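You operate a simulated robot arm through the tools that you are given. There is no shell and no other tool.

You are at the controls of a simulated robot arm. One attempt, no reset.

## Task
Dust the white-banded length and label it as the card says.
Fine: white tag and folded wipe into the purple tray; after the dusting, label between the two cleats farthest from the band. What is to be rubbed or washed off counts as gone when no trace of it is left.

Only the result counts: the job must be done as asked and must still hold three seconds after the hand-in. Knocking over, shifting, dropping, spilling or breaking anything else fails it.

## Robot
A 6-joint arm with a two-finger gripper, fixed in place. Base frame: the origin is on the floor under the middle of its stand, x ahead of it, y to its left, z up; the work surface is at about z = 0.88. Units: m, degrees, N and s.
It reaches about 1.637 m from its shoulder. Its first joint turns from -166.0 to 166.0 degrees. Payload 3.43 kg.
The TCP is the grasp point between the finger pads, 0.02 m short of the fingertips. In the tool frame z runs along the fingers and y along their closing line. The gripper opens to 0.19 m; its body begins 0.248 m behind the TCP.
Orientation is told as [roll, pitch, yaw] about the base's x, y, z axes, in that order, counted from this pose: with the fingers straight down and closing along the base's y, the tool's x points along the base's -x, its y along +y and its z along -z.

## Interface
- The arm moves only by the tool send_rows. Its argument "commands" is a list of rows, each an object of numbers (a shift or turn left out is 0, a gripper value left out holds the last): "x", "y", "z": the shift along the base's x, y, z in m; "rx", "ry", "rz": the turn, a rotation vector about the base's x, y, z in degrees. In form: [{"x": .., "y": .., "z": .., "rx": .., "ry": .., "rz": ..}, ...]. A call has 1 to 20 rows; each row shifts and turns the commanded pose from where the row before left it. "grip" is the gripper command, from -1 (shut) to 1 (fully open), values between in proportion, set as the call begins (left out, the last holds). Each row takes 0.2 s and may step no farther than 0.05 m and 8.6 degrees from the row before; otherwise, or with a gripper value out of range, the whole call is refused. A pose out of reach is approached as far as the arm can. The call stops where the force on the tool passes 40 N (or 10 N more than at its start, if that is more) or the arm is blocked; 0.2 s more then pass. Each finger travels about 0.045 m/s and halts on what it meets, pressing with about 25 N; the grip force reading is that of the motor and also rises with nothing between the fingers. The clock runs only during rows and for 0.2 s after the last one: add rows that do not move to give the fingers time. The reply holds the time, the measured pose of the TCP, the force on the tool along the base axes, the opening and the grip force, in the units named above and with some noise, with the torque about the TCP (base axes, N m) and any sound that the robot's microphone picked up.
- Cameras (640 x 400 px; columns grow to the right, rows downward): "scene" is fixed at [0.2206, 0.5003, 1.6384]; the picture's right is [-0.90, -0.44, 0.00], its down [-0.43, 0.88, -0.21] and it looks along [0.09, -0.19, -0.98] (base axes); focal length 214 px, centre (320, 200). "wrist" rides on the gripper at [0.07, -0.008, -0.288] in the tool frame; the picture's right is [0.12, 0.99, 0.00], its down [-0.96, 0.11, -0.25] and it looks along [-0.25, 0.03, 0.97] (tool axes); focal length 261 px, centre (320, 200). There is no depth. A picture from a camera that has moved, and an enlarged one, comes with that camera's place and axes in the base frame and with its lens.
- get_image(camera): a new picture of that camera. The clock stands still meanwhile.
- move_column(by): slides the trunk up (or, below 0, down) by that many m; the arm rides with it, the base frame stays. It gives what a move gives, with no picture.
- inspect(camera, box): a new picture of the part [left, top, right, bottom] of that camera's present view, enlarged. The clock stands still meanwhile.
- hand_in(): hands the job in; it is judged then, once.

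Places have to be worked out from the pictures, the camera data and where the tool is seen. Open the gripper and draw the arm clear of the work before you hand the job in, unless the task says otherwise.

The tools are called after ">>>" by a JSON object that holds its "api" and its "payload". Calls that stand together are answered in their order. send_rows: Moves the arm, as the interface text tells. Its arguments: {"type":"object","properties":{"commands":{"type":"array","items":{"type":"object","properties":{"x":{"type":"number"},"y":{"type":"number"},"z":{"type":"number"},"rx":{"type":"number"},"ry":{"type":"number"},"rz":{"type":"number"}}}},"grip":{"type":"number"}},"required":["commands"]} The other tools are called the same way: move_column (by) moves the trunk up or down; get_image (camera) takes a picture; inspect (camera, box) takes an enlarged picture of a part of a camera's view; hand_in () hands the job in.

At the start:

```text
clock: 0.0
ee_pos: [0.6667, 0.0448, 1.1374]
tcp_rot: [0.0, 0.1, 0.0]
force: [0.7, 0.0, -0.2]
wrist_torque: [-0.01, 0.0, -0.01]
finger_gap: 0.1898
grip_force: 0.0
trunk travel left (down, up): [-0.15, 0.09]
```

scene: 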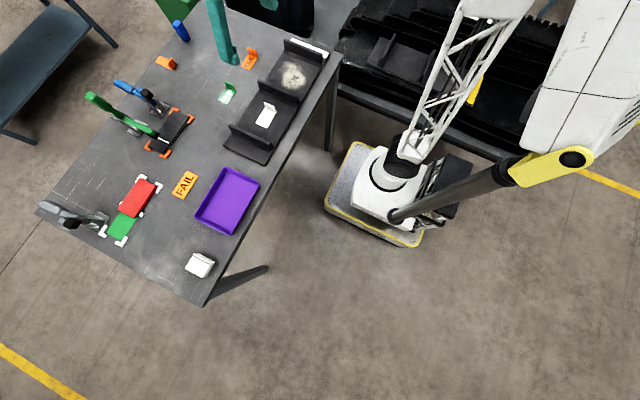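
wrist: 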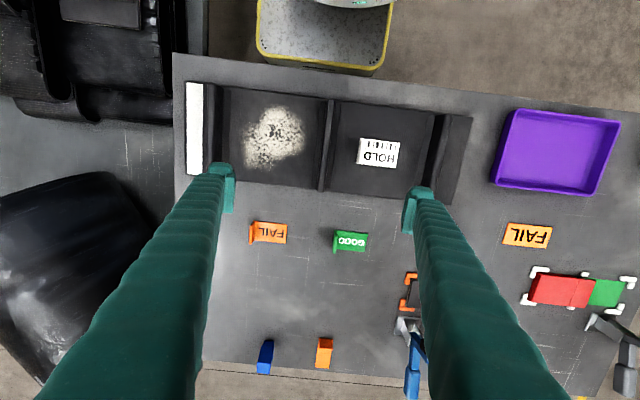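

The pictures show a dark cleated strip with a white band, dust on one bay, a HOLD tag, labels and a purple tray. I'll enlarge the views to read the details and find the card.

>>> {"api": "inspect", "payload": {"camera": "wrist", "box": [170, 60, 490, 260]}}

>>> {"api": "inspect", "payload": {"camera": "wrist", "box": [380, 180, 640, 400]}}

>>> {"api": "inspect", "payload": {"camera": "scene", "box": [200, 20, 360, 180]}}

>>> {"api": "inspect", "payload": {"camera": "scene", "box": [30, 60, 270, 300]}}

```text
2.00 times, centred on (330, 160) of wrist
camera zoom: at [0.5954, 0.0362, 1.4255], right [-0.12, 0.99, 0.0], down [0.96, 0.11, 0.25], along [0.25, 0.03, -0.97], focal length 521 px, centre (300, 280)
```

zoom: 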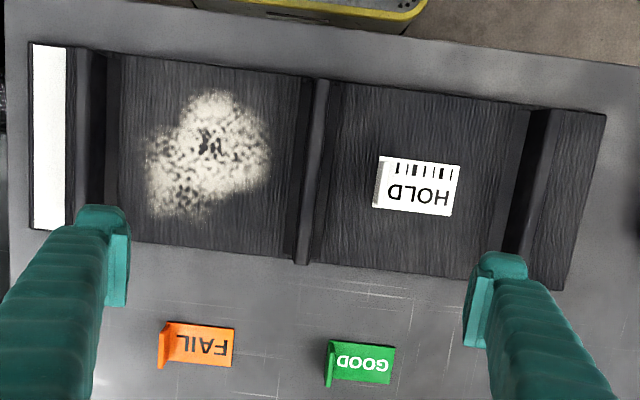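

```text
1.82 times, centred on (510, 290) of wrist
camera zoom: at [0.5954, 0.0362, 1.4255], right [-0.12, 0.99, 0.0], down [0.96, 0.11, 0.25], along [0.25, 0.03, -0.97], focal length 474 px, centre (-26, 36)
```

zoom: 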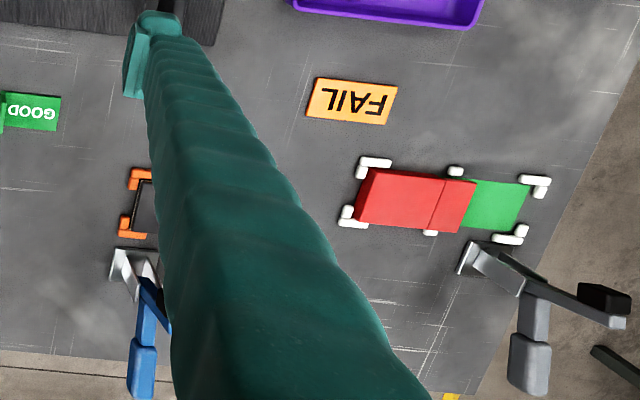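

```text
2.50 times, centred on (280, 100) of scene
camera zoom: at [0.2206, 0.5003, 1.6384], right [-0.9, -0.44, 0.0], down [-0.43, 0.88, -0.21], along [0.09, -0.19, -0.98], focal length 536 px, centre (420, 450)
```

zoom: 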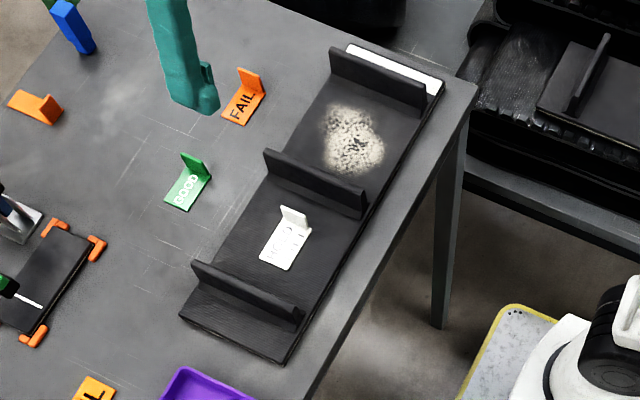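

```text
1.67 times, centred on (150, 180) of scene
camera zoom: at [0.2206, 0.5003, 1.6384], right [-0.9, -0.44, 0.0], down [-0.43, 0.88, -0.21], along [0.09, -0.19, -0.98], focal length 358 px, centre (603, 233)
```

zoom: 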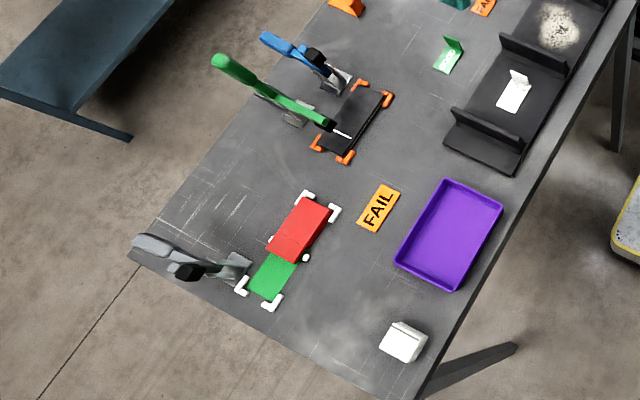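

The orange flat card beside the tray reads FAIL; the labels are folded tags (orange FAIL, green GOOD). I'll zoom further on the other orange and blue pieces, the card and the wipe before moving.

>>> {"api": "inspect", "payload": {"camera": "wrist", "box": [230, 210, 390, 390]}}

>>> {"api": "inspect", "payload": {"camera": "scene", "box": [160, 150, 280, 290]}}

>>> {"api": "inspect", "payload": {"camera": "scene", "box": [140, 0, 260, 120]}}

>>> {"api": "inspect", "payload": {"camera": "scene", "box": [230, 30, 340, 110]}}

```text
2.22 times, centred on (310, 300) of wrist
camera zoom: at [0.5954, 0.0362, 1.4255], right [-0.12, 0.99, 0.0], down [0.96, 0.11, 0.25], along [0.25, 0.03, -0.97], focal length 579 px, centre (342, -22)
```

zoom: 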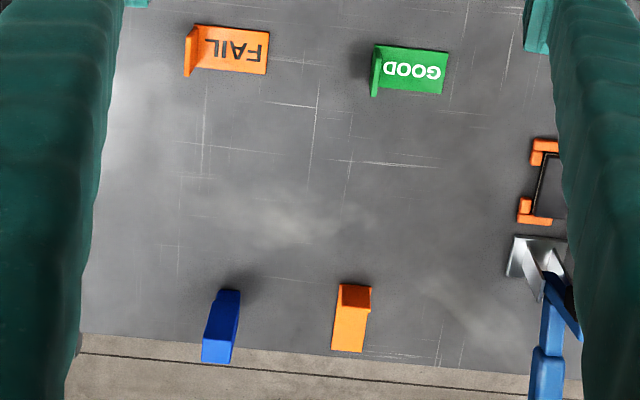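

```text
2.86 times, centred on (220, 220) of scene
camera zoom: at [0.2206, 0.5003, 1.6384], right [-0.9, -0.44, 0.0], down [-0.43, 0.88, -0.21], along [0.09, -0.19, -0.98], focal length 613 px, centre (606, 143)
```

zoom: 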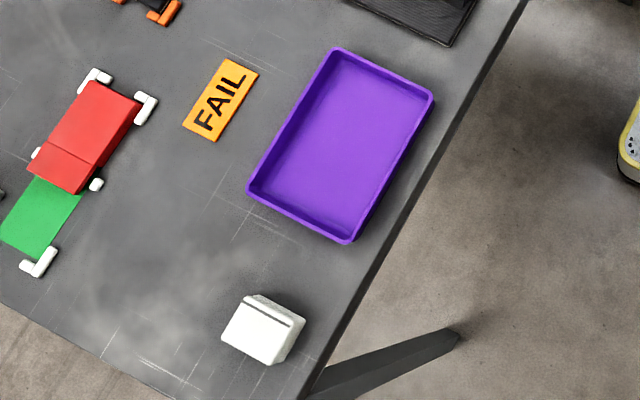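

```text
3.33 times, centred on (200, 60) of scene
camera zoom: at [0.2206, 0.5003, 1.6384], right [-0.9, -0.44, 0.0], down [-0.43, 0.88, -0.21], along [0.09, -0.19, -0.98], focal length 715 px, centre (720, 667)
```

zoom: 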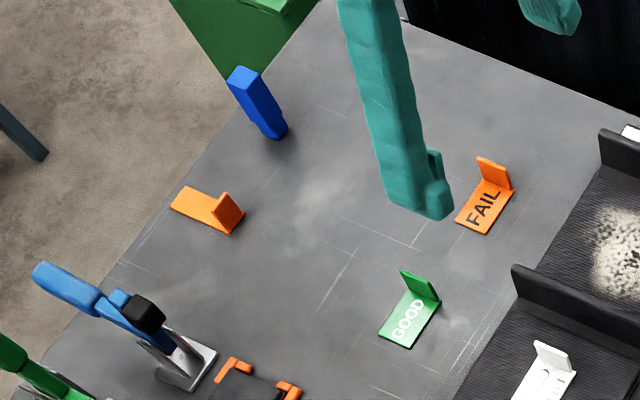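

```text
5.00 times, centred on (285, 70) of scene
camera zoom: at [0.2206, 0.5003, 1.6384], right [-0.9, -0.44, 0.0], down [-0.43, 0.88, -0.21], along [0.09, -0.19, -0.98], focal length 1072 px, centre (495, 850)
```

zoom: 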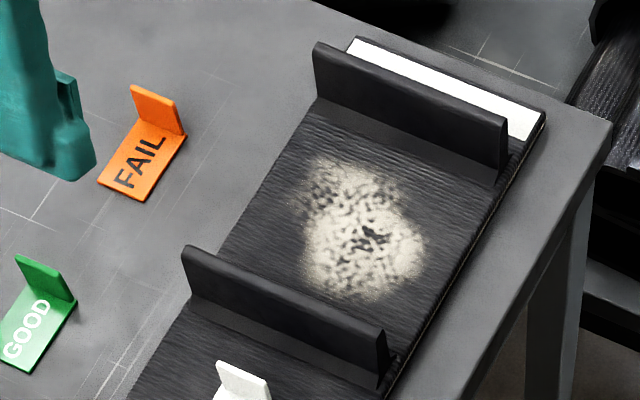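

Everything needed is identified: HOLD tag near (0.62, 0.155), dust near (0.617, -0.054), FAIL label near (0.82, -0.05), tray near (0.58, 0.51) and wipe near (0.55, 0.73). I'll move the wrist camera at height toward the tray and wipe to refine positions.

>>> {"api": "send_rows", "payload": {"commands": [{"x": -0.009, "y": 0.045}, {"x": -0.009, "y": 0.045}, {"x": -0.009, "y": 0.045}, {"x": -0.009, "y": 0.045}, {"x": -0.009, "y": 0.045}, {"x": -0.009, "y": 0.045}, {"x": -0.009, "y": 0.045}, {"x": -0.009, "y": 0.045}, {"x": -0.009, "y": 0.045}, {"x": -0.009, "y": 0.045}, {"x": -0.009, "y": 0.045}, {"x": -0.009, "y": 0.045}, {"x": -0.009, "y": 0.045}]}}

>>> {"api": "get_image", "payload": {"camera": "wrist"}}

```text
clock: 2.8
ee_pos: [0.5497, 0.6293, 1.1358]
tcp_rot: [0.0, 0.1, -0.1]
force: [0.9, -0.1, 0.9]
wrist_torque: [0.19, 0.02, -0.02]
finger_gap: 0.1899
grip_force: 0.1
trunk travel left (down, up): [-0.15, 0.09]
```

```text
taken
camera wrist: at [0.4788, 0.6202, 1.4244], right [-0.12, 0.99, 0.0], down [0.96, 0.11, 0.25], along [0.25, 0.03, -0.97], focal length 261 px, centre (320, 200)
```

wrist: 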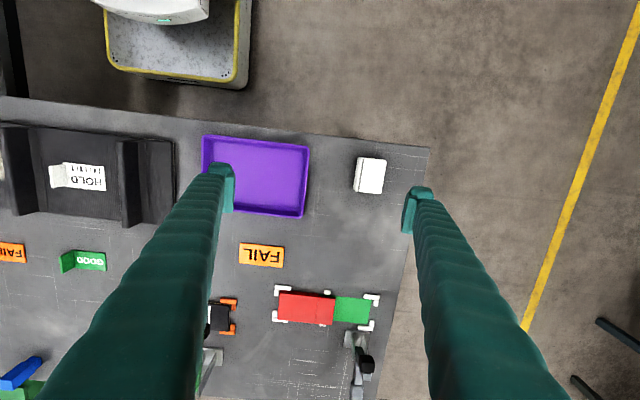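

The wipe shows near (0.55, 0.729). I'll zoom to see its orientation and edges.

>>> {"api": "inspect", "payload": {"camera": "wrist", "box": [330, 140, 410, 210]}}

>>> {"api": "inspect", "payload": {"camera": "scene", "box": [170, 240, 230, 290]}}

>>> {"api": "inspect", "payload": {"camera": "wrist", "box": [180, 110, 340, 290]}}

>>> {"api": "inspect", "payload": {"camera": "scene", "box": [220, 80, 300, 170]}}

```text
5.71 times, centred on (370, 175) of wrist
camera zoom: at [0.4788, 0.6202, 1.4244], right [-0.12, 0.99, 0.0], down [0.96, 0.11, 0.25], along [0.25, 0.03, -0.97], focal length 1489 px, centre (34, 343)
```

zoom: 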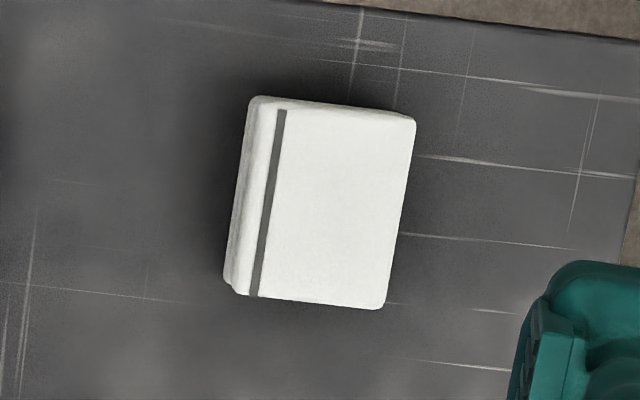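

```text
8.00 times, centred on (200, 265) of scene
camera zoom: at [0.2206, 0.5003, 1.6384], right [-0.9, -0.44, 0.0], down [-0.43, 0.88, -0.21], along [0.09, -0.19, -0.98], focal length 1716 px, centre (1280, -320)
```

zoom: 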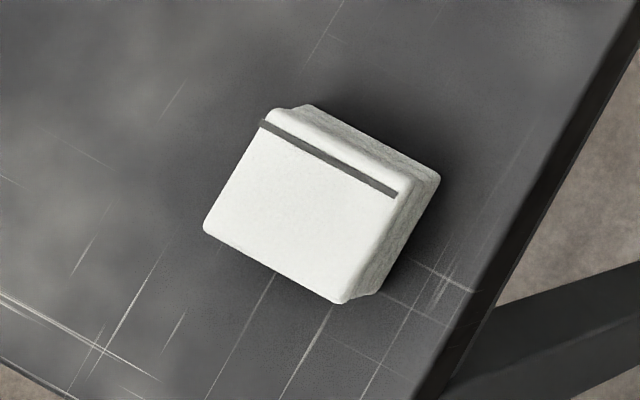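

```text
2.22 times, centred on (260, 200) of wrist
camera zoom: at [0.4788, 0.6202, 1.4244], right [-0.12, 0.99, 0.0], down [0.96, 0.11, 0.25], along [0.25, 0.03, -0.97], focal length 579 px, centre (453, 200)
```

zoom: 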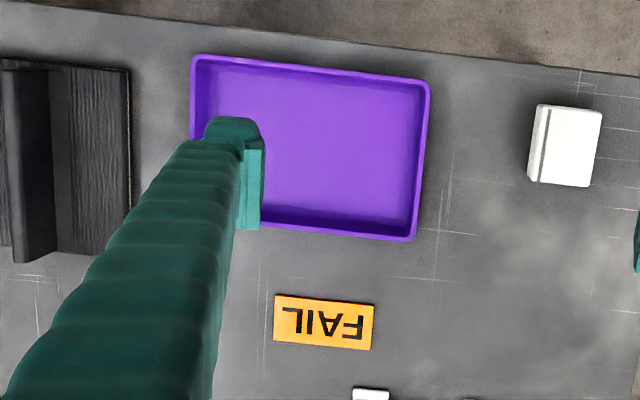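

```text
4.44 times, centred on (260, 125) of scene
camera zoom: at [0.2206, 0.5003, 1.6384], right [-0.9, -0.44, 0.0], down [-0.43, 0.88, -0.21], along [0.09, -0.19, -0.98], focal length 953 px, centre (587, 533)
```

zoom: 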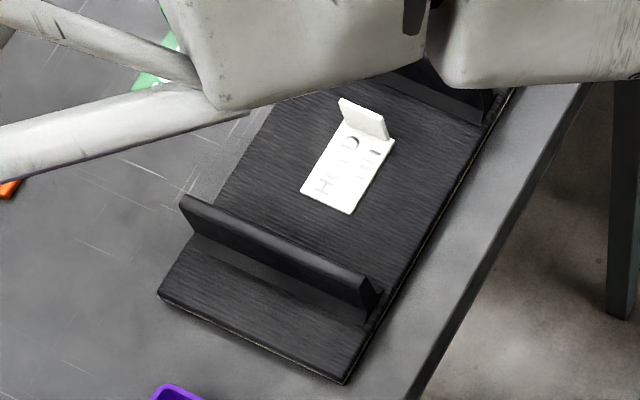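

The wipe is axis-aligned, about 0.07 (x) × 0.055 (y) × ~0.025 m at (0.551, 0.732). First I'll go to the HOLD tag, narrowing the fingers on the way so they will fit between the cleats, and look at it up close.

>>> {"api": "send_rows", "payload": {"commands": [{"x": 0.006, "y": -0.049}, {"x": 0.006, "y": -0.049}, {"x": 0.006, "y": -0.049}, {"x": 0.006, "y": -0.049}, {"x": 0.006, "y": -0.049}, {"x": 0.006, "y": -0.049}, {"x": 0.006, "y": -0.049}, {"x": 0.006, "y": -0.049}, {"x": 0.006, "y": -0.049}, {"x": 0.006, "y": -0.049}, {"z": -0.03}, {"z": -0.03}, {"z": 0}, {"z": 0}], "grip": -0.55}}

>>> {"api": "get_image", "payload": {"camera": "wrist"}}

>>> {"api": "inspect", "payload": {"camera": "wrist", "box": [240, 100, 440, 260]}}

>>> {"api": "get_image", "payload": {"camera": "scene"}}

```text
clock: 5.8
ee_pos: [0.6074, 0.1397, 1.0781]
tcp_rot: [0.0, 0.1, 0.0]
force: [0.2, 0.5, 0.6]
wrist_torque: [0.01, 0.01, 0.02]
finger_gap: 0.0427
grip_force: 0.1
trunk travel left (down, up): [-0.15, 0.09]
```

```text
taken
camera wrist: at [0.5367, 0.1314, 1.3647], right [-0.12, 0.99, 0.0], down [0.96, 0.11, 0.25], along [0.25, 0.03, -0.97], focal length 261 px, centre (320, 200)
```

wrist: 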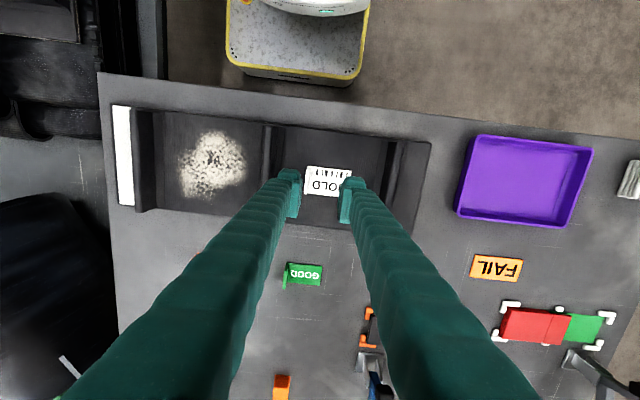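

```text
2.50 times, centred on (340, 180) of wrist
camera zoom: at [0.5367, 0.1314, 1.3647], right [-0.12, 0.99, 0.0], down [0.96, 0.11, 0.25], along [0.25, 0.03, -0.97], focal length 652 px, centre (270, 250)
```

zoom: 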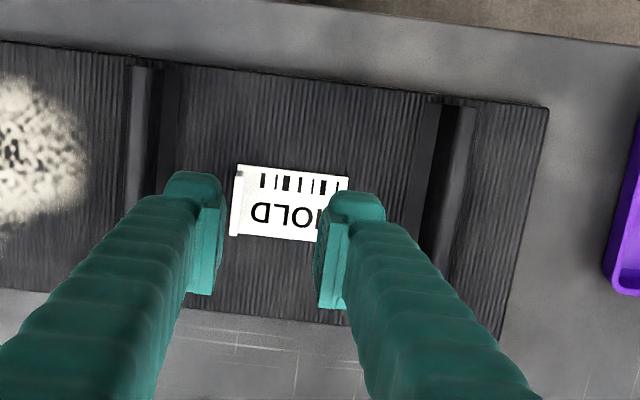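

```text
taken
```

scene: 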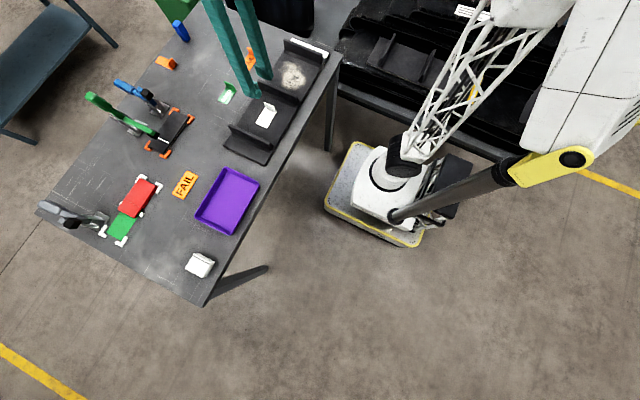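

There's a white sign visible now near the top of the scene view by the robot; I'll read it, and also look at the tag closely.

>>> {"api": "inspect", "payload": {"camera": "scene", "box": [430, 0, 510, 50]}}

>>> {"api": "inspect", "payload": {"camera": "scene", "box": [205, 60, 305, 150]}}

>>> {"api": "inspect", "payload": {"camera": "wrist", "box": [460, 240, 540, 290]}}

```text
8.00 times, centred on (470, 25) of scene
camera zoom: at [0.2206, 0.5003, 1.6384], right [-0.9, -0.44, 0.0], down [-0.43, 0.88, -0.21], along [0.09, -0.19, -0.98], focal length 1716 px, centre (-880, 1600)
```

zoom: 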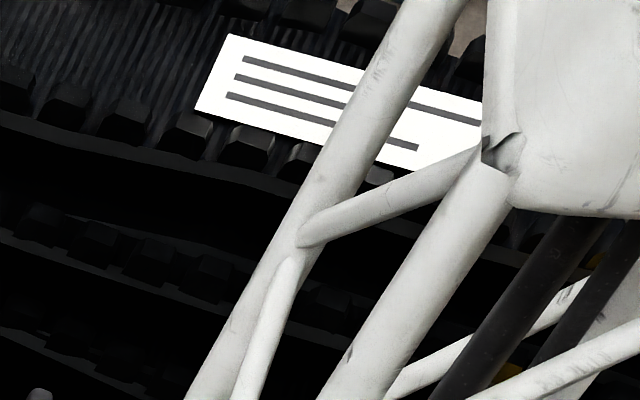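

```text
4.44 times, centred on (255, 105) of scene
camera zoom: at [0.2206, 0.5003, 1.6384], right [-0.9, -0.44, 0.0], down [-0.43, 0.88, -0.21], along [0.09, -0.19, -0.98], focal length 953 px, centre (609, 622)
```

zoom: 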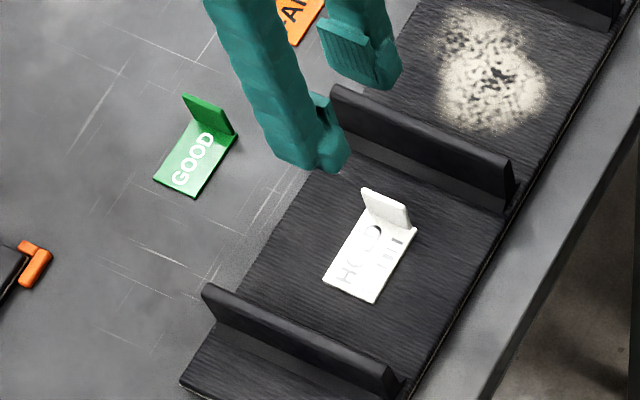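

```text
8.00 times, centred on (500, 265) of wrist
camera zoom: at [0.5367, 0.1314, 1.3647], right [-0.12, 0.99, 0.0], down [0.96, 0.11, 0.25], along [0.25, 0.03, -0.97], focal length 2085 px, centre (-1120, -320)
```

zoom: 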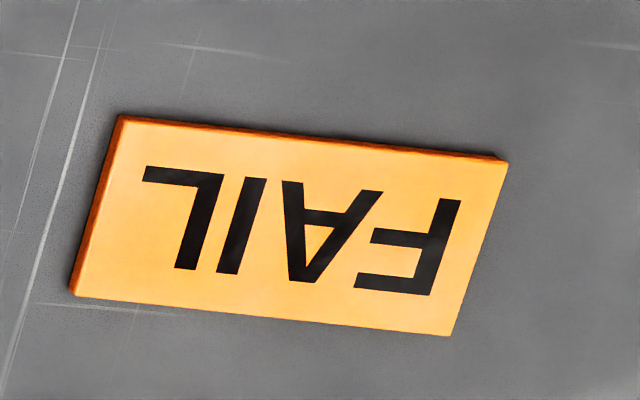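

The card reads FAIL and the white sign is only decorative lines. The HOLD tag's upright tab is at about (0.620, 0.116), top near z 0.923. I'll narrow the gap, line up above it, and lower to z≈0.97 to check.

>>> {"api": "send_rows", "payload": {"commands": [{"x": 0.0126, "y": -0.0237}, {"z": -0.04}, {"z": -0.035}, {"z": -0.03}, {"z": 0}, {"z": 0}], "grip": -0.7}}

>>> {"api": "inspect", "payload": {"camera": "wrist", "box": [240, 120, 400, 240]}}

>>> {"api": "inspect", "payload": {"camera": "scene", "box": [225, 70, 305, 140]}}

```text
clock: 7.2
ee_pos: [0.6214, 0.1138, 0.9723]
tcp_rot: [0.0, 0.0, 0.0]
force: [-0.1, 0.0, -0.2]
wrist_torque: [0.02, 0.0, -0.03]
finger_gap: 0.0284
grip_force: 0.2
trunk travel left (down, up): [-0.15, 0.09]
```

```text
3.33 times, centred on (320, 180) of wrist
camera zoom: at [0.5511, 0.107, 1.2603], right [-0.12, 0.99, 0.0], down [0.96, 0.11, 0.25], along [0.25, 0.03, -0.97], focal length 869 px, centre (320, 267)
```

zoom: 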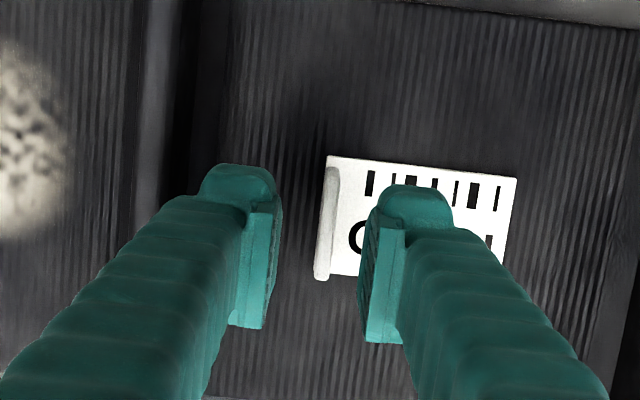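

```text
5.71 times, centred on (265, 105) of scene
camera zoom: at [0.2206, 0.5003, 1.6384], right [-0.9, -0.44, 0.0], down [-0.43, 0.88, -0.21], along [0.09, -0.19, -0.98], focal length 1226 px, centre (634, 743)
```

zoom: 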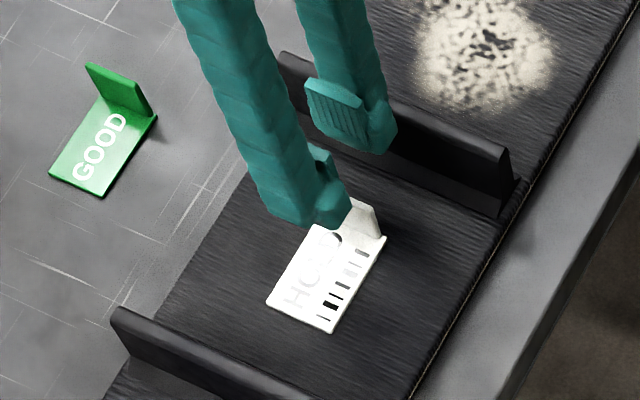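

The tab lies at y≈0.118, between the fingers, with a few mm offset from the grip centre. I'll shift 3 mm in +y, go down to z≈0.921 in small steps, then close.

>>> {"api": "send_rows", "payload": {"commands": [{"y": 0.003}, {"z": -0.02}, {"z": -0.015}, {"z": -0.01}, {"z": -0.005}, {"z": 0}]}}

>>> {"api": "inspect", "payload": {"camera": "wrist", "box": [260, 130, 400, 235]}}

>>> {"api": "inspect", "payload": {"camera": "scene", "box": [235, 80, 295, 140]}}

```text
clock: 8.6
ee_pos: [0.6233, 0.1202, 0.9236]
tcp_rot: [0.0, 0.0, 0.0]
force: [0.6, -0.4, 0.1]
wrist_torque: [0.02, 0.01, 0.0]
finger_gap: 0.0285
grip_force: 0.0
trunk travel left (down, up): [-0.15, 0.09]
```

```text
3.81 times, centred on (330, 182) of wrist
camera zoom: at [0.552, 0.112, 1.2111], right [-0.12, 0.99, 0.0], down [0.96, 0.11, 0.25], along [0.25, 0.03, -0.97], focal length 993 px, centre (282, 267)
```

zoom: 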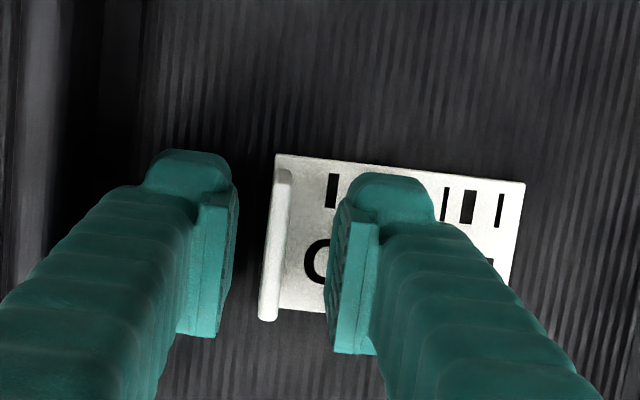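

```text
6.67 times, centred on (265, 110) of scene
camera zoom: at [0.2206, 0.5003, 1.6384], right [-0.9, -0.44, 0.0], down [-0.43, 0.88, -0.21], along [0.09, -0.19, -0.98], focal length 1430 px, centre (687, 800)
```

zoom: 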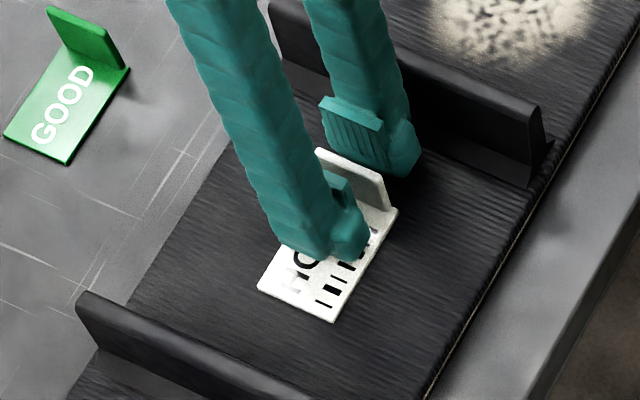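

The tab is well centred between the fingers, tips just above the plate. I'll close on it.

>>> {"api": "send_rows", "payload": {"commands": [{"z": 0}, {"z": 0}, {"z": 0}, {"z": 0}], "grip": -1}}

>>> {"api": "inspect", "payload": {"camera": "wrist", "box": [260, 130, 400, 235]}}

```text
clock: 9.6
ee_pos: [0.6228, 0.12, 0.9221]
tcp_rot: [0.0, 0.0, 0.0]
force: [-0.3, -0.8, -0.6]
wrist_torque: [0.01, 0.03, 0.03]
finger_gap: 0.0062
grip_force: 25.3
trunk travel left (down, up): [-0.15, 0.09]
```

```text
3.81 times, centred on (330, 182) of wrist
camera zoom: at [0.552, 0.1121, 1.2112], right [-0.12, 0.99, 0.0], down [0.96, 0.11, 0.25], along [0.25, 0.03, -0.97], focal length 993 px, centre (282, 267)
```

zoom: 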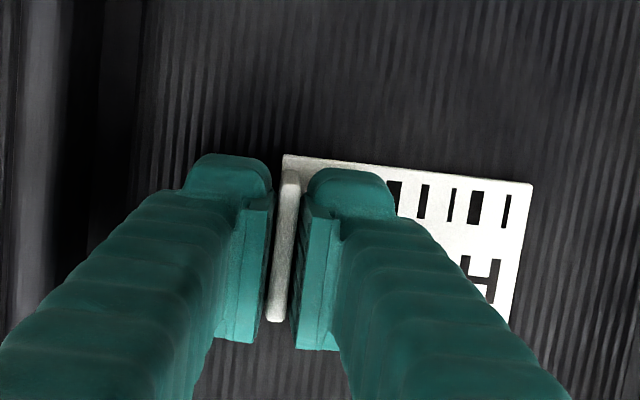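

The tab is held (gap 6 mm, 25 N). I'll lift straight up and check that the tag hangs securely.

>>> {"api": "send_rows", "payload": {"commands": [{"z": 0.005}, {"z": 0.01}, {"z": 0.02}, {"z": 0.03}, {"z": 0.04}, {"z": 0.04}, {"z": 0}]}}

>>> {"api": "get_image", "payload": {"camera": "wrist"}}

>>> {"api": "inspect", "payload": {"camera": "scene", "box": [205, 40, 305, 160]}}

```text
clock: 11.2
ee_pos: [0.6202, 0.1203, 1.0673]
tcp_rot: [0.0, 0.0, 0.1]
force: [-0.3, -0.1, 0.1]
wrist_torque: [0.01, -0.01, 0.03]
finger_gap: 0.0062
grip_force: 24.9
trunk travel left (down, up): [-0.15, 0.09]
```

```text
taken
camera wrist: at [0.5494, 0.1116, 1.3555], right [-0.12, 0.99, 0.0], down [0.96, 0.11, 0.25], along [0.25, 0.03, -0.97], focal length 261 px, centre (320, 200)
```

wrist: 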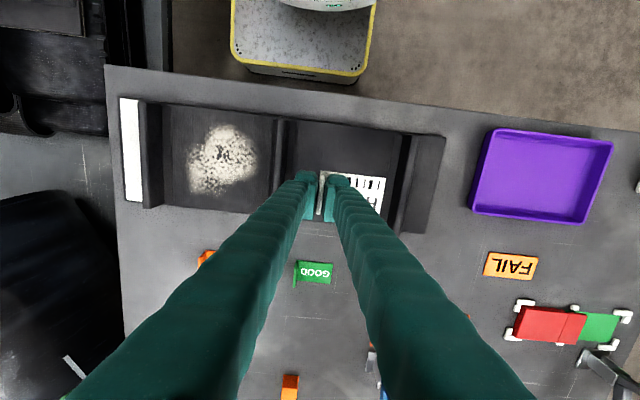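

```text
3.33 times, centred on (255, 100) of scene
camera zoom: at [0.2206, 0.5003, 1.6384], right [-0.9, -0.44, 0.0], down [-0.43, 0.88, -0.21], along [0.09, -0.19, -0.98], focal length 715 px, centre (537, 533)
```

zoom: 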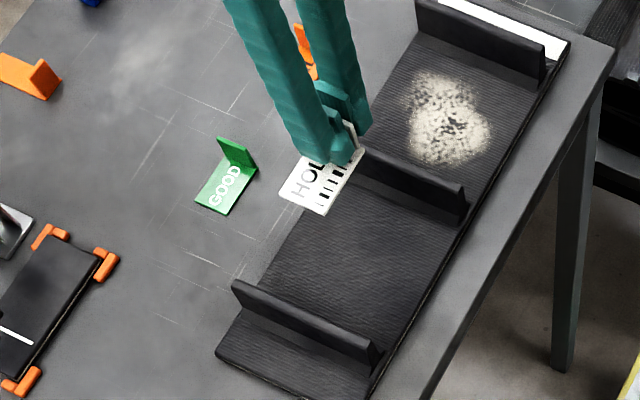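

The tag is held firmly and level. I'll carry it toward the −y side of the tray while turning the gripper 90° so the tag's long side lies along x, leaving room for the wipe.

>>> {"api": "send_rows", "payload": {"commands": [{"x": -0.0014, "y": 0.0286, "rz": 8.182}, {"x": -0.0014, "y": 0.0286, "rz": 8.182}, {"x": -0.0014, "y": 0.0286, "rz": 8.182}, {"x": -0.0014, "y": 0.0286, "rz": 8.182}, {"x": -0.0014, "y": 0.0286, "rz": 8.182}, {"x": -0.0014, "y": 0.0286, "rz": 8.182}, {"x": -0.0014, "y": 0.0286, "rz": 8.182}, {"x": -0.0014, "y": 0.0286, "rz": 8.182}, {"x": -0.0014, "y": 0.0286, "rz": 8.182}, {"x": -0.0014, "y": 0.0286, "rz": 8.182}, {"x": -0.0014, "y": 0.0286, "rz": 8.18}, {"z": 0}]}}

>>> {"api": "get_image", "payload": {"camera": "wrist"}}

>>> {"api": "get_image", "payload": {"camera": "scene"}}

```text
clock: 13.8
ee_pos: [0.609, 0.4341, 1.066]
tcp_rot: [0.0, -0.1, 90.0]
force: [0.2, 0.5, -0.4]
wrist_torque: [0.01, 0.06, -0.02]
finger_gap: 0.006
grip_force: 25.2
trunk travel left (down, up): [-0.15, 0.09]
```

```text
taken
camera wrist: at [0.6167, 0.3632, 1.3554], right [-0.99, -0.12, 0.0], down [-0.12, 0.96, 0.25], along [-0.03, 0.25, -0.97], focal length 261 px, centre (320, 200)
```

wrist: 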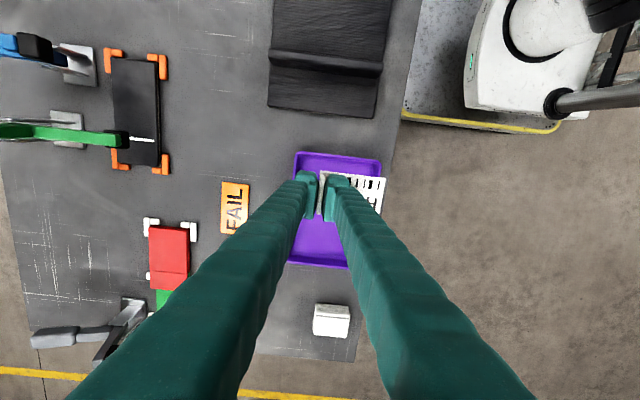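

```text
taken
```

scene: 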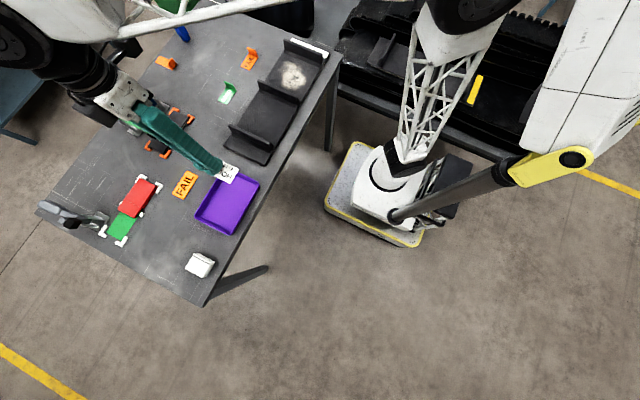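

Let me enlarge the tray under the held tag to get its walls precisely.

>>> {"api": "inspect", "payload": {"camera": "wrist", "box": [260, 130, 420, 290]}}

>>> {"api": "inspect", "payload": {"camera": "scene", "box": [180, 140, 280, 250]}}

```text
2.50 times, centred on (340, 210) of wrist
camera zoom: at [0.6167, 0.3632, 1.3554], right [-0.99, -0.12, 0.0], down [-0.12, 0.96, 0.25], along [-0.03, 0.25, -0.97], focal length 652 px, centre (270, 175)
```

zoom: 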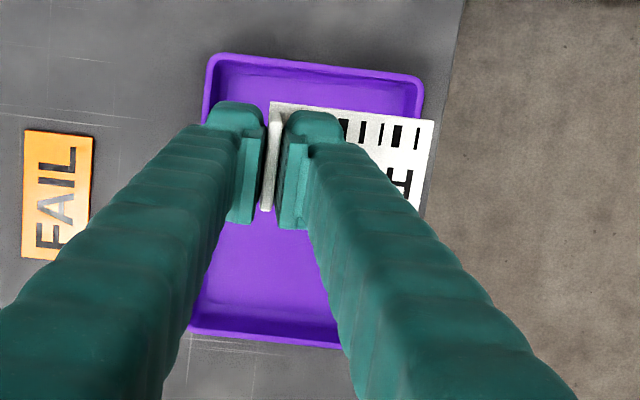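

```text
3.64 times, centred on (230, 195) of scene
camera zoom: at [0.2206, 0.5003, 1.6384], right [-0.9, -0.44, 0.0], down [-0.43, 0.88, -0.21], along [0.09, -0.19, -0.98], focal length 780 px, centre (647, 218)
```

zoom: 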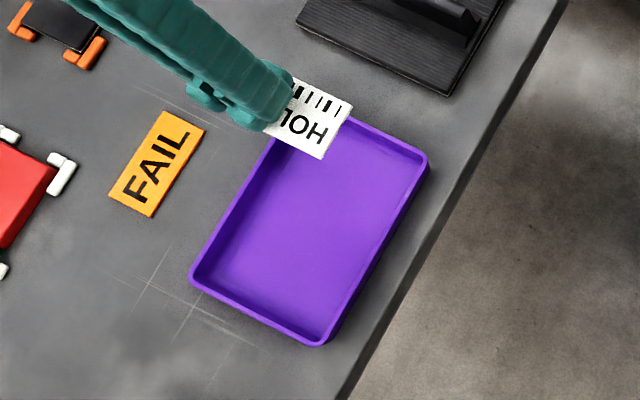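

Tray outer walls: x 0.508–0.653, y 0.398–0.604, rim z≈0.91. I'll shift a little so tag and fingers clear the walls, and go down to just above the tray.

>>> {"api": "send_rows", "payload": {"commands": [{"x": -0.006, "y": 0.006}, {"z": -0.04}, {"z": -0.04}, {"z": -0.03}, {"z": 0}, {"z": 0}]}}

>>> {"api": "inspect", "payload": {"camera": "wrist", "box": [260, 130, 420, 290]}}

>>> {"api": "inspect", "payload": {"camera": "scene", "box": [180, 140, 280, 250]}}

```text
clock: 15.2
ee_pos: [0.5994, 0.4377, 0.96]
tcp_rot: [0.0, 0.0, 89.8]
force: [0.3, 0.1, -0.3]
wrist_torque: [0.01, 0.0, -0.02]
finger_gap: 0.0057
grip_force: 25.2
trunk travel left (down, up): [-0.15, 0.09]
```

```text
2.50 times, centred on (340, 210) of wrist
camera zoom: at [0.6078, 0.3684, 1.2475], right [-0.99, -0.12, 0.0], down [-0.11, 0.96, 0.25], along [-0.03, 0.25, -0.97], focal length 652 px, centre (270, 175)
```

zoom: 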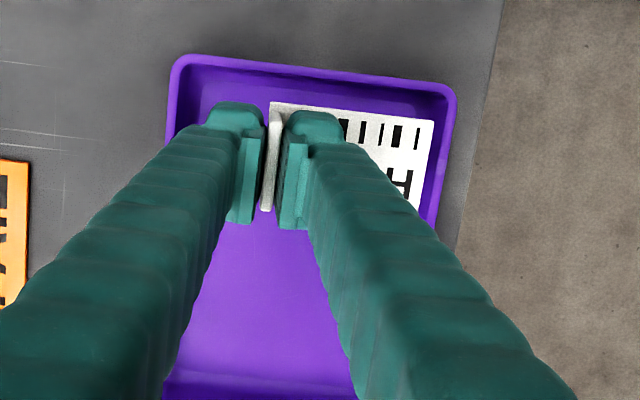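

```text
3.64 times, centred on (230, 195) of scene
camera zoom: at [0.2206, 0.5003, 1.6384], right [-0.9, -0.44, 0.0], down [-0.43, 0.88, -0.21], along [0.09, -0.19, -0.98], focal length 780 px, centre (647, 218)
```

zoom: 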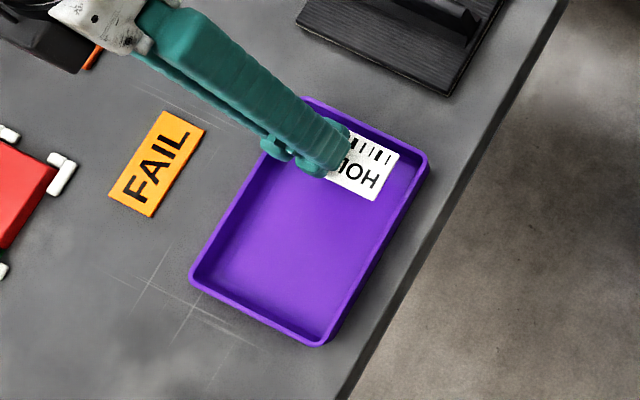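

The tag's far edge is at x≈0.522, y≈0.412, well inside the walls. I'll lower it toward the tray floor in small steps.

>>> {"api": "send_rows", "payload": {"commands": [{"z": -0.02}, {"z": -0.015}, {"z": -0.005}, {"z": -0.003}, {"z": 0}]}}

>>> {"api": "inspect", "payload": {"camera": "wrist", "box": [260, 130, 420, 290]}}

```text
clock: 16.4
ee_pos: [0.6016, 0.4387, 0.9144]
tcp_rot: [0.0, 0.0, 90.0]
force: [0.1, -0.1, 0.0]
wrist_torque: [0.02, 0.0, -0.03]
finger_gap: 0.0059
grip_force: 25.0
trunk travel left (down, up): [-0.15, 0.09]
```

```text
2.50 times, centred on (340, 210) of wrist
camera zoom: at [0.6096, 0.3687, 1.203], right [-0.99, -0.12, 0.0], down [-0.11, 0.96, 0.25], along [-0.03, 0.25, -0.97], focal length 652 px, centre (270, 175)
```

zoom: 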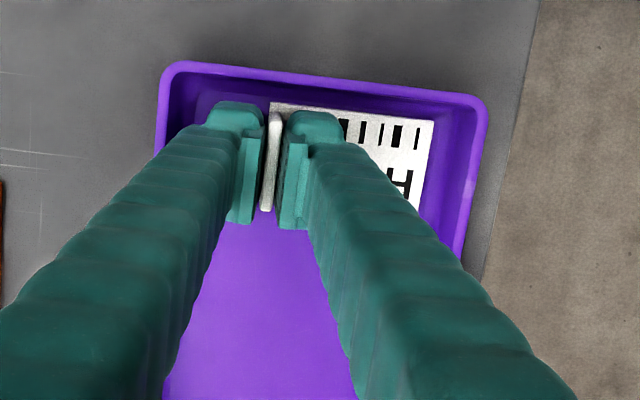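

No contact force yet. I'll go on in 1 mm steps.

>>> {"api": "send_rows", "payload": {"commands": [{"z": -0.001}, {"z": -0.001}, {"z": -0.001}, {"z": 0}]}}

```text
clock: 17.4
ee_pos: [0.6003, 0.4384, 0.9116]
tcp_rot: [-0.1, 0.0, 89.9]
force: [3.2, 1.7, 11.7]
wrist_torque: [0.04, 0.02, -0.04]
finger_gap: 0.0061
grip_force: 24.9
trunk travel left (down, up): [-0.15, 0.09]
```

Contact (12 N up): the plate is on the tray floor. I'll ease up 1 mm, open slightly to release and then raise.

>>> {"api": "send_rows", "payload": {"commands": [{"z": 0.001}, {"z": 0}]}}

>>> {"api": "send_rows", "payload": {"commands": [{"z": 0}, {"z": 0}, {"z": 0}], "grip": -0.78}}

>>> {"api": "inspect", "payload": {"camera": "wrist", "box": [260, 130, 420, 290]}}

```text
clock: 18.0
ee_pos: [0.5998, 0.4383, 0.9133]
tcp_rot: [0.0, 0.1, 89.9]
force: [0.4, 1.7, 7.9]
wrist_torque: [0.03, -0.03, -0.01]
finger_gap: 0.006
grip_force: 24.7
trunk travel left (down, up): [-0.15, 0.09]
```

```text
clock: 18.8
ee_pos: [0.6007, 0.4389, 0.9139]
tcp_rot: [0.0, 0.0, 89.9]
force: [0.4, 0.3, -0.6]
wrist_torque: [-0.01, 0.0, -0.01]
finger_gap: 0.0209
grip_force: 0.0
trunk travel left (down, up): [-0.15, 0.09]
```

```text
2.50 times, centred on (340, 210) of wrist
camera zoom: at [0.6089, 0.3683, 1.2006], right [-0.99, -0.12, 0.0], down [-0.11, 0.96, 0.25], along [-0.03, 0.25, -0.97], focal length 652 px, centre (270, 175)
```

zoom: 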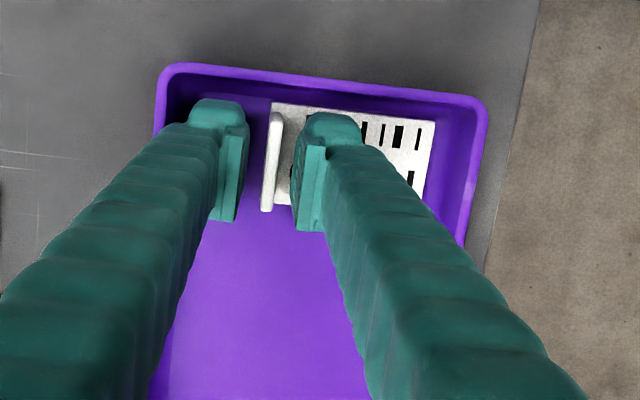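

The tag is freed and stands in the tray. I'll rise, turn back to yaw 0 and travel above the wipe with the fingers opened to about 0.10 m.

>>> {"api": "send_rows", "payload": {"commands": [{"z": 0.02}, {"z": 0.04}, {"z": 0.045}, {"z": 0.04}, {"x": -0.0045, "y": 0.0266, "rz": -8.182}, {"x": -0.0045, "y": 0.0266, "rz": -8.182}, {"x": -0.0045, "y": 0.0266, "rz": -8.182}, {"x": -0.0045, "y": 0.0266, "rz": -8.182}, {"x": -0.0045, "y": 0.0266, "rz": -8.182}, {"x": -0.0045, "y": 0.0266, "rz": -8.182}, {"x": -0.0045, "y": 0.0266, "rz": -8.182}, {"x": -0.0045, "y": 0.0266, "rz": -8.182}, {"x": -0.0045, "y": 0.0266, "rz": -8.182}, {"x": -0.0045, "y": 0.0266, "rz": -8.182}, {"x": -0.0045, "y": 0.0266, "rz": -8.18}, {"z": 0}]}}

>>> {"api": "send_rows", "payload": {"commands": [{"z": -0.03}, {"z": -0.03}, {"z": 0}, {"z": 0}, {"z": 0}], "grip": 0.05}}

>>> {"api": "get_image", "payload": {"camera": "wrist"}}

>>> {"api": "inspect", "payload": {"camera": "wrist", "box": [240, 120, 400, 260]}}

>>> {"api": "get_image", "payload": {"camera": "scene"}}

```text
clock: 22.2
ee_pos: [0.5517, 0.7316, 1.0569]
tcp_rot: [0.0, 0.0, -0.1]
force: [0.1, -0.3, -0.3]
wrist_torque: [-0.04, 0.0, -0.02]
finger_gap: 0.0209
grip_force: 0.0
trunk travel left (down, up): [-0.15, 0.09]
```

```text
clock: 23.4
ee_pos: [0.5528, 0.7298, 0.9958]
tcp_rot: [-0.1, 0.0, 0.1]
force: [0.0, 0.5, 0.8]
wrist_torque: [-0.02, 0.01, 0.0]
finger_gap: 0.0994
grip_force: 0.1
trunk travel left (down, up): [-0.15, 0.09]
```

```text
taken
camera wrist: at [0.4813, 0.7224, 1.2856], right [-0.12, 0.99, 0.0], down [0.96, 0.11, 0.25], along [0.25, 0.03, -0.97], focal length 261 px, centre (320, 200)
```

wrist: 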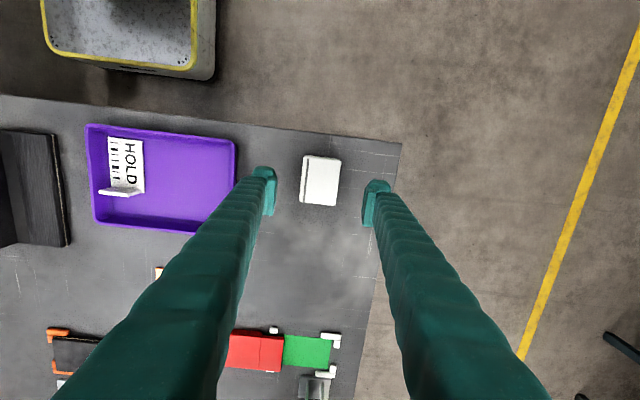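

```text
2.86 times, centred on (320, 190) of wrist
camera zoom: at [0.4813, 0.7224, 1.2856], right [-0.12, 0.99, 0.0], down [0.96, 0.11, 0.25], along [0.25, 0.03, -0.97], focal length 745 px, centre (320, 229)
```

zoom: 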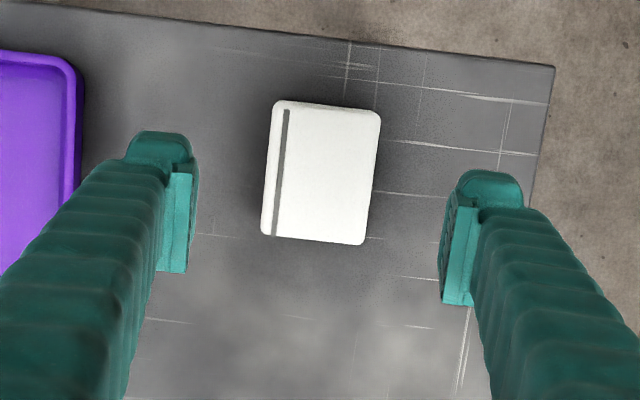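

```text
taken
```

scene: 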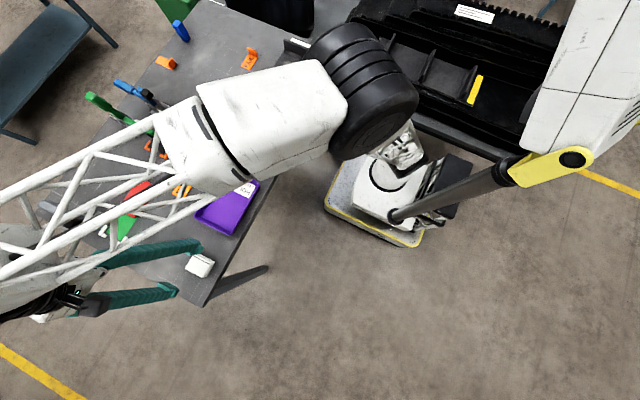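

The wipe is centred at about (0.550, 0.731), square to the axes and between the fingers. I'll lower until the tips are about 7 mm above the table.

>>> {"api": "send_rows", "payload": {"commands": [{"x": -0.001, "y": -0.0015, "z": -0.04}, {"z": -0.03}, {"z": -0.015}, {"z": -0.005}, {"z": 0}]}}

>>> {"api": "inspect", "payload": {"camera": "wrist", "box": [240, 120, 400, 260]}}

>>> {"api": "inspect", "payload": {"camera": "scene", "box": [160, 220, 240, 300]}}

```text
clock: 24.6
ee_pos: [0.5501, 0.7316, 0.9066]
tcp_rot: [-0.1, -0.1, 0.0]
force: [0.4, -0.7, 0.4]
wrist_torque: [-0.01, -0.02, 0.01]
finger_gap: 0.0997
grip_force: 0.1
trunk travel left (down, up): [-0.15, 0.09]
```

```text
2.86 times, centred on (320, 190) of wrist
camera zoom: at [0.4795, 0.7234, 1.1953], right [-0.12, 0.99, 0.0], down [0.96, 0.11, 0.25], along [0.25, 0.03, -0.97], focal length 745 px, centre (320, 229)
```

zoom: 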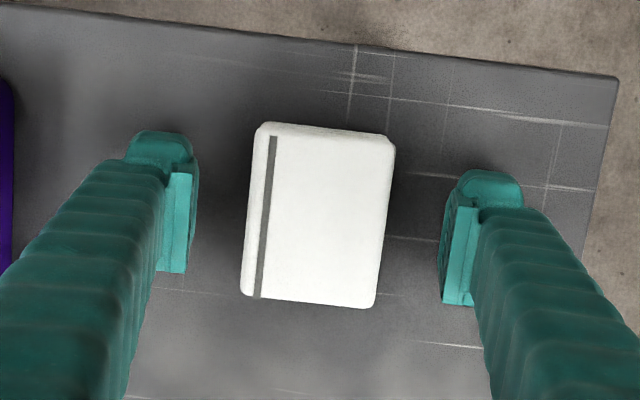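

```text
5.00 times, centred on (200, 260) of scene
camera zoom: at [0.2206, 0.5003, 1.6384], right [-0.9, -0.44, 0.0], down [-0.43, 0.88, -0.21], along [0.09, -0.19, -0.98], focal length 1072 px, centre (920, -100)
```

zoom: 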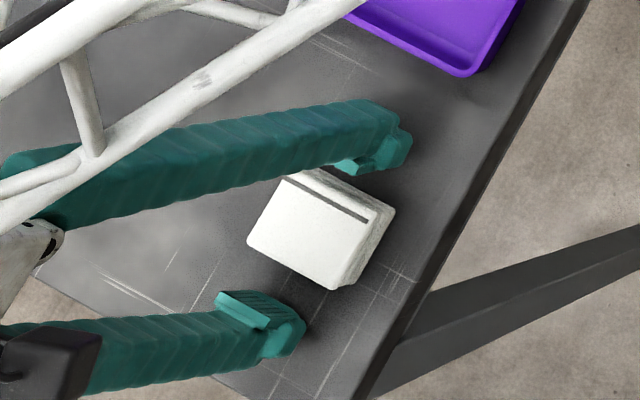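

The wipe sits between the pads. I'll close on it.

>>> {"api": "send_rows", "payload": {"commands": [{"z": 0}, {"z": 0}, {"z": 0}, {"z": 0}, {"z": 0}, {"z": 0}], "grip": -1}}

>>> {"api": "inspect", "payload": {"camera": "wrist", "box": [240, 120, 400, 260]}}

```text
clock: 26.0
ee_pos: [0.5511, 0.7317, 0.907]
tcp_rot: [-0.1, 0.0, 0.0]
force: [0.1, -0.5, 0.8]
wrist_torque: [0.02, -0.02, 0.0]
finger_gap: 0.0536
grip_force: 25.3
trunk travel left (down, up): [-0.15, 0.09]
```

```text
2.86 times, centred on (320, 190) of wrist
camera zoom: at [0.4796, 0.7234, 1.1954], right [-0.12, 0.99, 0.0], down [0.96, 0.11, 0.25], along [0.25, 0.03, -0.97], focal length 745 px, centre (320, 229)
```

zoom: 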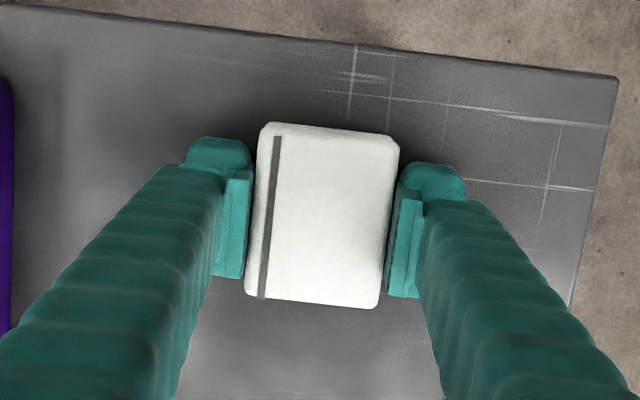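

The wipe is held (0.0536 m wide, 25 N). I'll lift it and carry it high over to the dusty bay, turning 90° so the fingers sit along x, clear of the cleats.

>>> {"api": "send_rows", "payload": {"commands": [{"z": 0.005}, {"z": 0.015}, {"z": 0.03}, {"z": 0.05}, {"z": 0.05}, {"z": 0}]}}

>>> {"api": "send_rows", "payload": {"commands": [{"x": 0.0044, "y": -0.0488}, {"x": 0.0044, "y": -0.0488}, {"x": 0.0044, "y": -0.0488}, {"x": 0.0044, "y": -0.0488, "rz": 8.182}, {"x": 0.0044, "y": -0.0488, "rz": 8.182}, {"x": 0.0044, "y": -0.0488, "rz": 8.182}, {"x": 0.0044, "y": -0.0488, "rz": 8.182}, {"x": 0.0044, "y": -0.0488, "rz": 8.182}, {"x": 0.0044, "y": -0.0488, "rz": 8.182}, {"x": 0.0044, "y": -0.0488, "rz": 8.182}, {"x": 0.0044, "y": -0.0488, "rz": 8.182}, {"x": 0.0044, "y": -0.0488, "rz": 8.182}, {"x": 0.0044, "y": -0.0488, "rz": 8.182}, {"x": 0.0044, "y": -0.0488, "rz": 8.18}, {"x": 0.0044, "y": -0.0488}, {"x": 0.0044, "y": -0.0488}, {"z": 0}]}}

>>> {"api": "get_image", "payload": {"camera": "wrist"}}

>>> {"api": "get_image", "payload": {"camera": "scene"}}

```text
clock: 27.4
ee_pos: [0.5507, 0.7335, 1.0607]
tcp_rot: [0.0, 0.0, 0.0]
force: [-0.3, -0.3, 1.0]
wrist_torque: [0.01, 0.05, -0.02]
finger_gap: 0.0536
grip_force: 25.1
trunk travel left (down, up): [-0.15, 0.09]
```

```text
clock: 31.0
ee_pos: [0.6202, -0.0486, 1.0567]
tcp_rot: [0.1, 0.0, 90.0]
force: [0.7, 0.2, -0.6]
wrist_torque: [-0.06, 0.05, -0.01]
finger_gap: 0.0538
grip_force: 25.2
trunk travel left (down, up): [-0.15, 0.09]
```

```text
taken
camera wrist: at [0.6271, -0.1186, 1.345], right [-0.99, -0.12, 0.0], down [-0.12, 0.96, 0.25], along [-0.03, 0.25, -0.97], focal length 261 px, centre (320, 200)
```

wrist: 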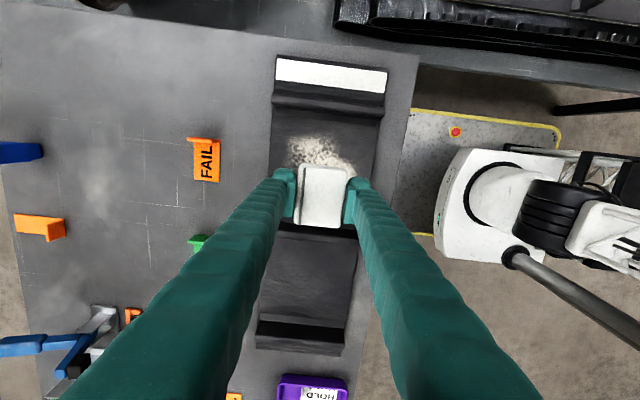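

```text
taken
```

scene: 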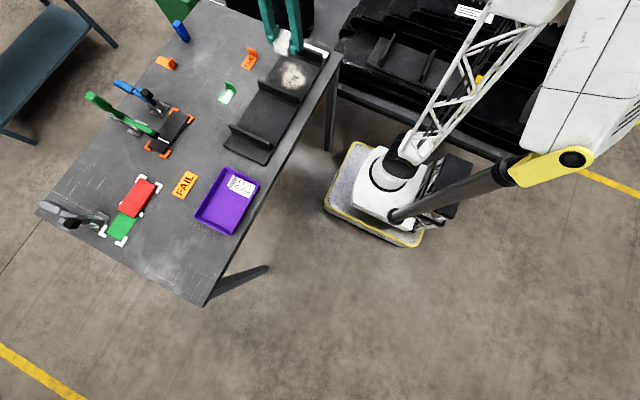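

Let me enlarge to pin down the cleats and dust relative to the held wipe.

>>> {"api": "inspect", "payload": {"camera": "wrist", "box": [250, 40, 410, 240]}}

>>> {"api": "inspect", "payload": {"camera": "scene", "box": [240, 20, 350, 120]}}

```text
2.00 times, centred on (330, 140) of wrist
camera zoom: at [0.6271, -0.1186, 1.345], right [-0.99, -0.12, 0.0], down [-0.12, 0.96, 0.25], along [-0.03, 0.25, -0.97], focal length 521 px, centre (300, 320)
```

zoom: 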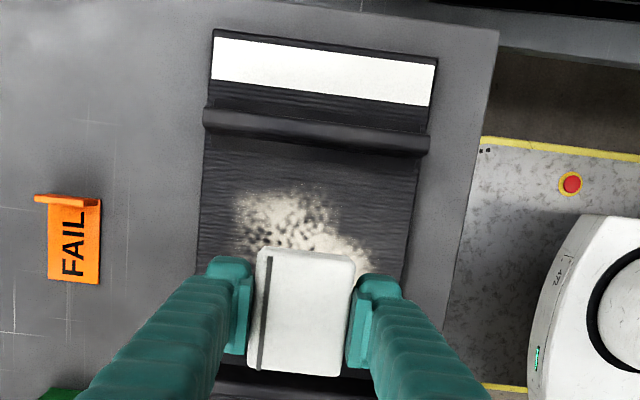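

```text
4.00 times, centred on (295, 70) of scene
camera zoom: at [0.2206, 0.5003, 1.6384], right [-0.9, -0.44, 0.0], down [-0.43, 0.88, -0.21], along [0.09, -0.19, -0.98], focal length 858 px, centre (420, 720)
```

zoom: 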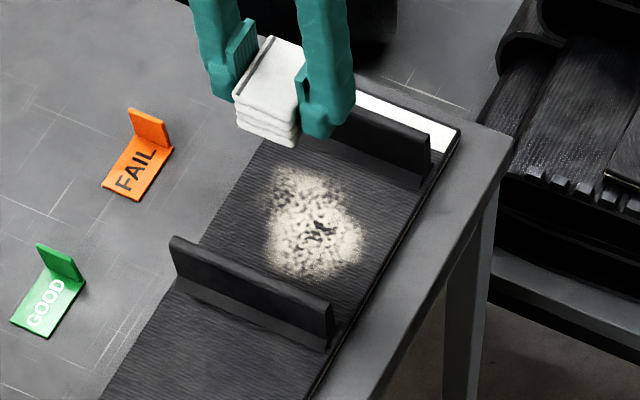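

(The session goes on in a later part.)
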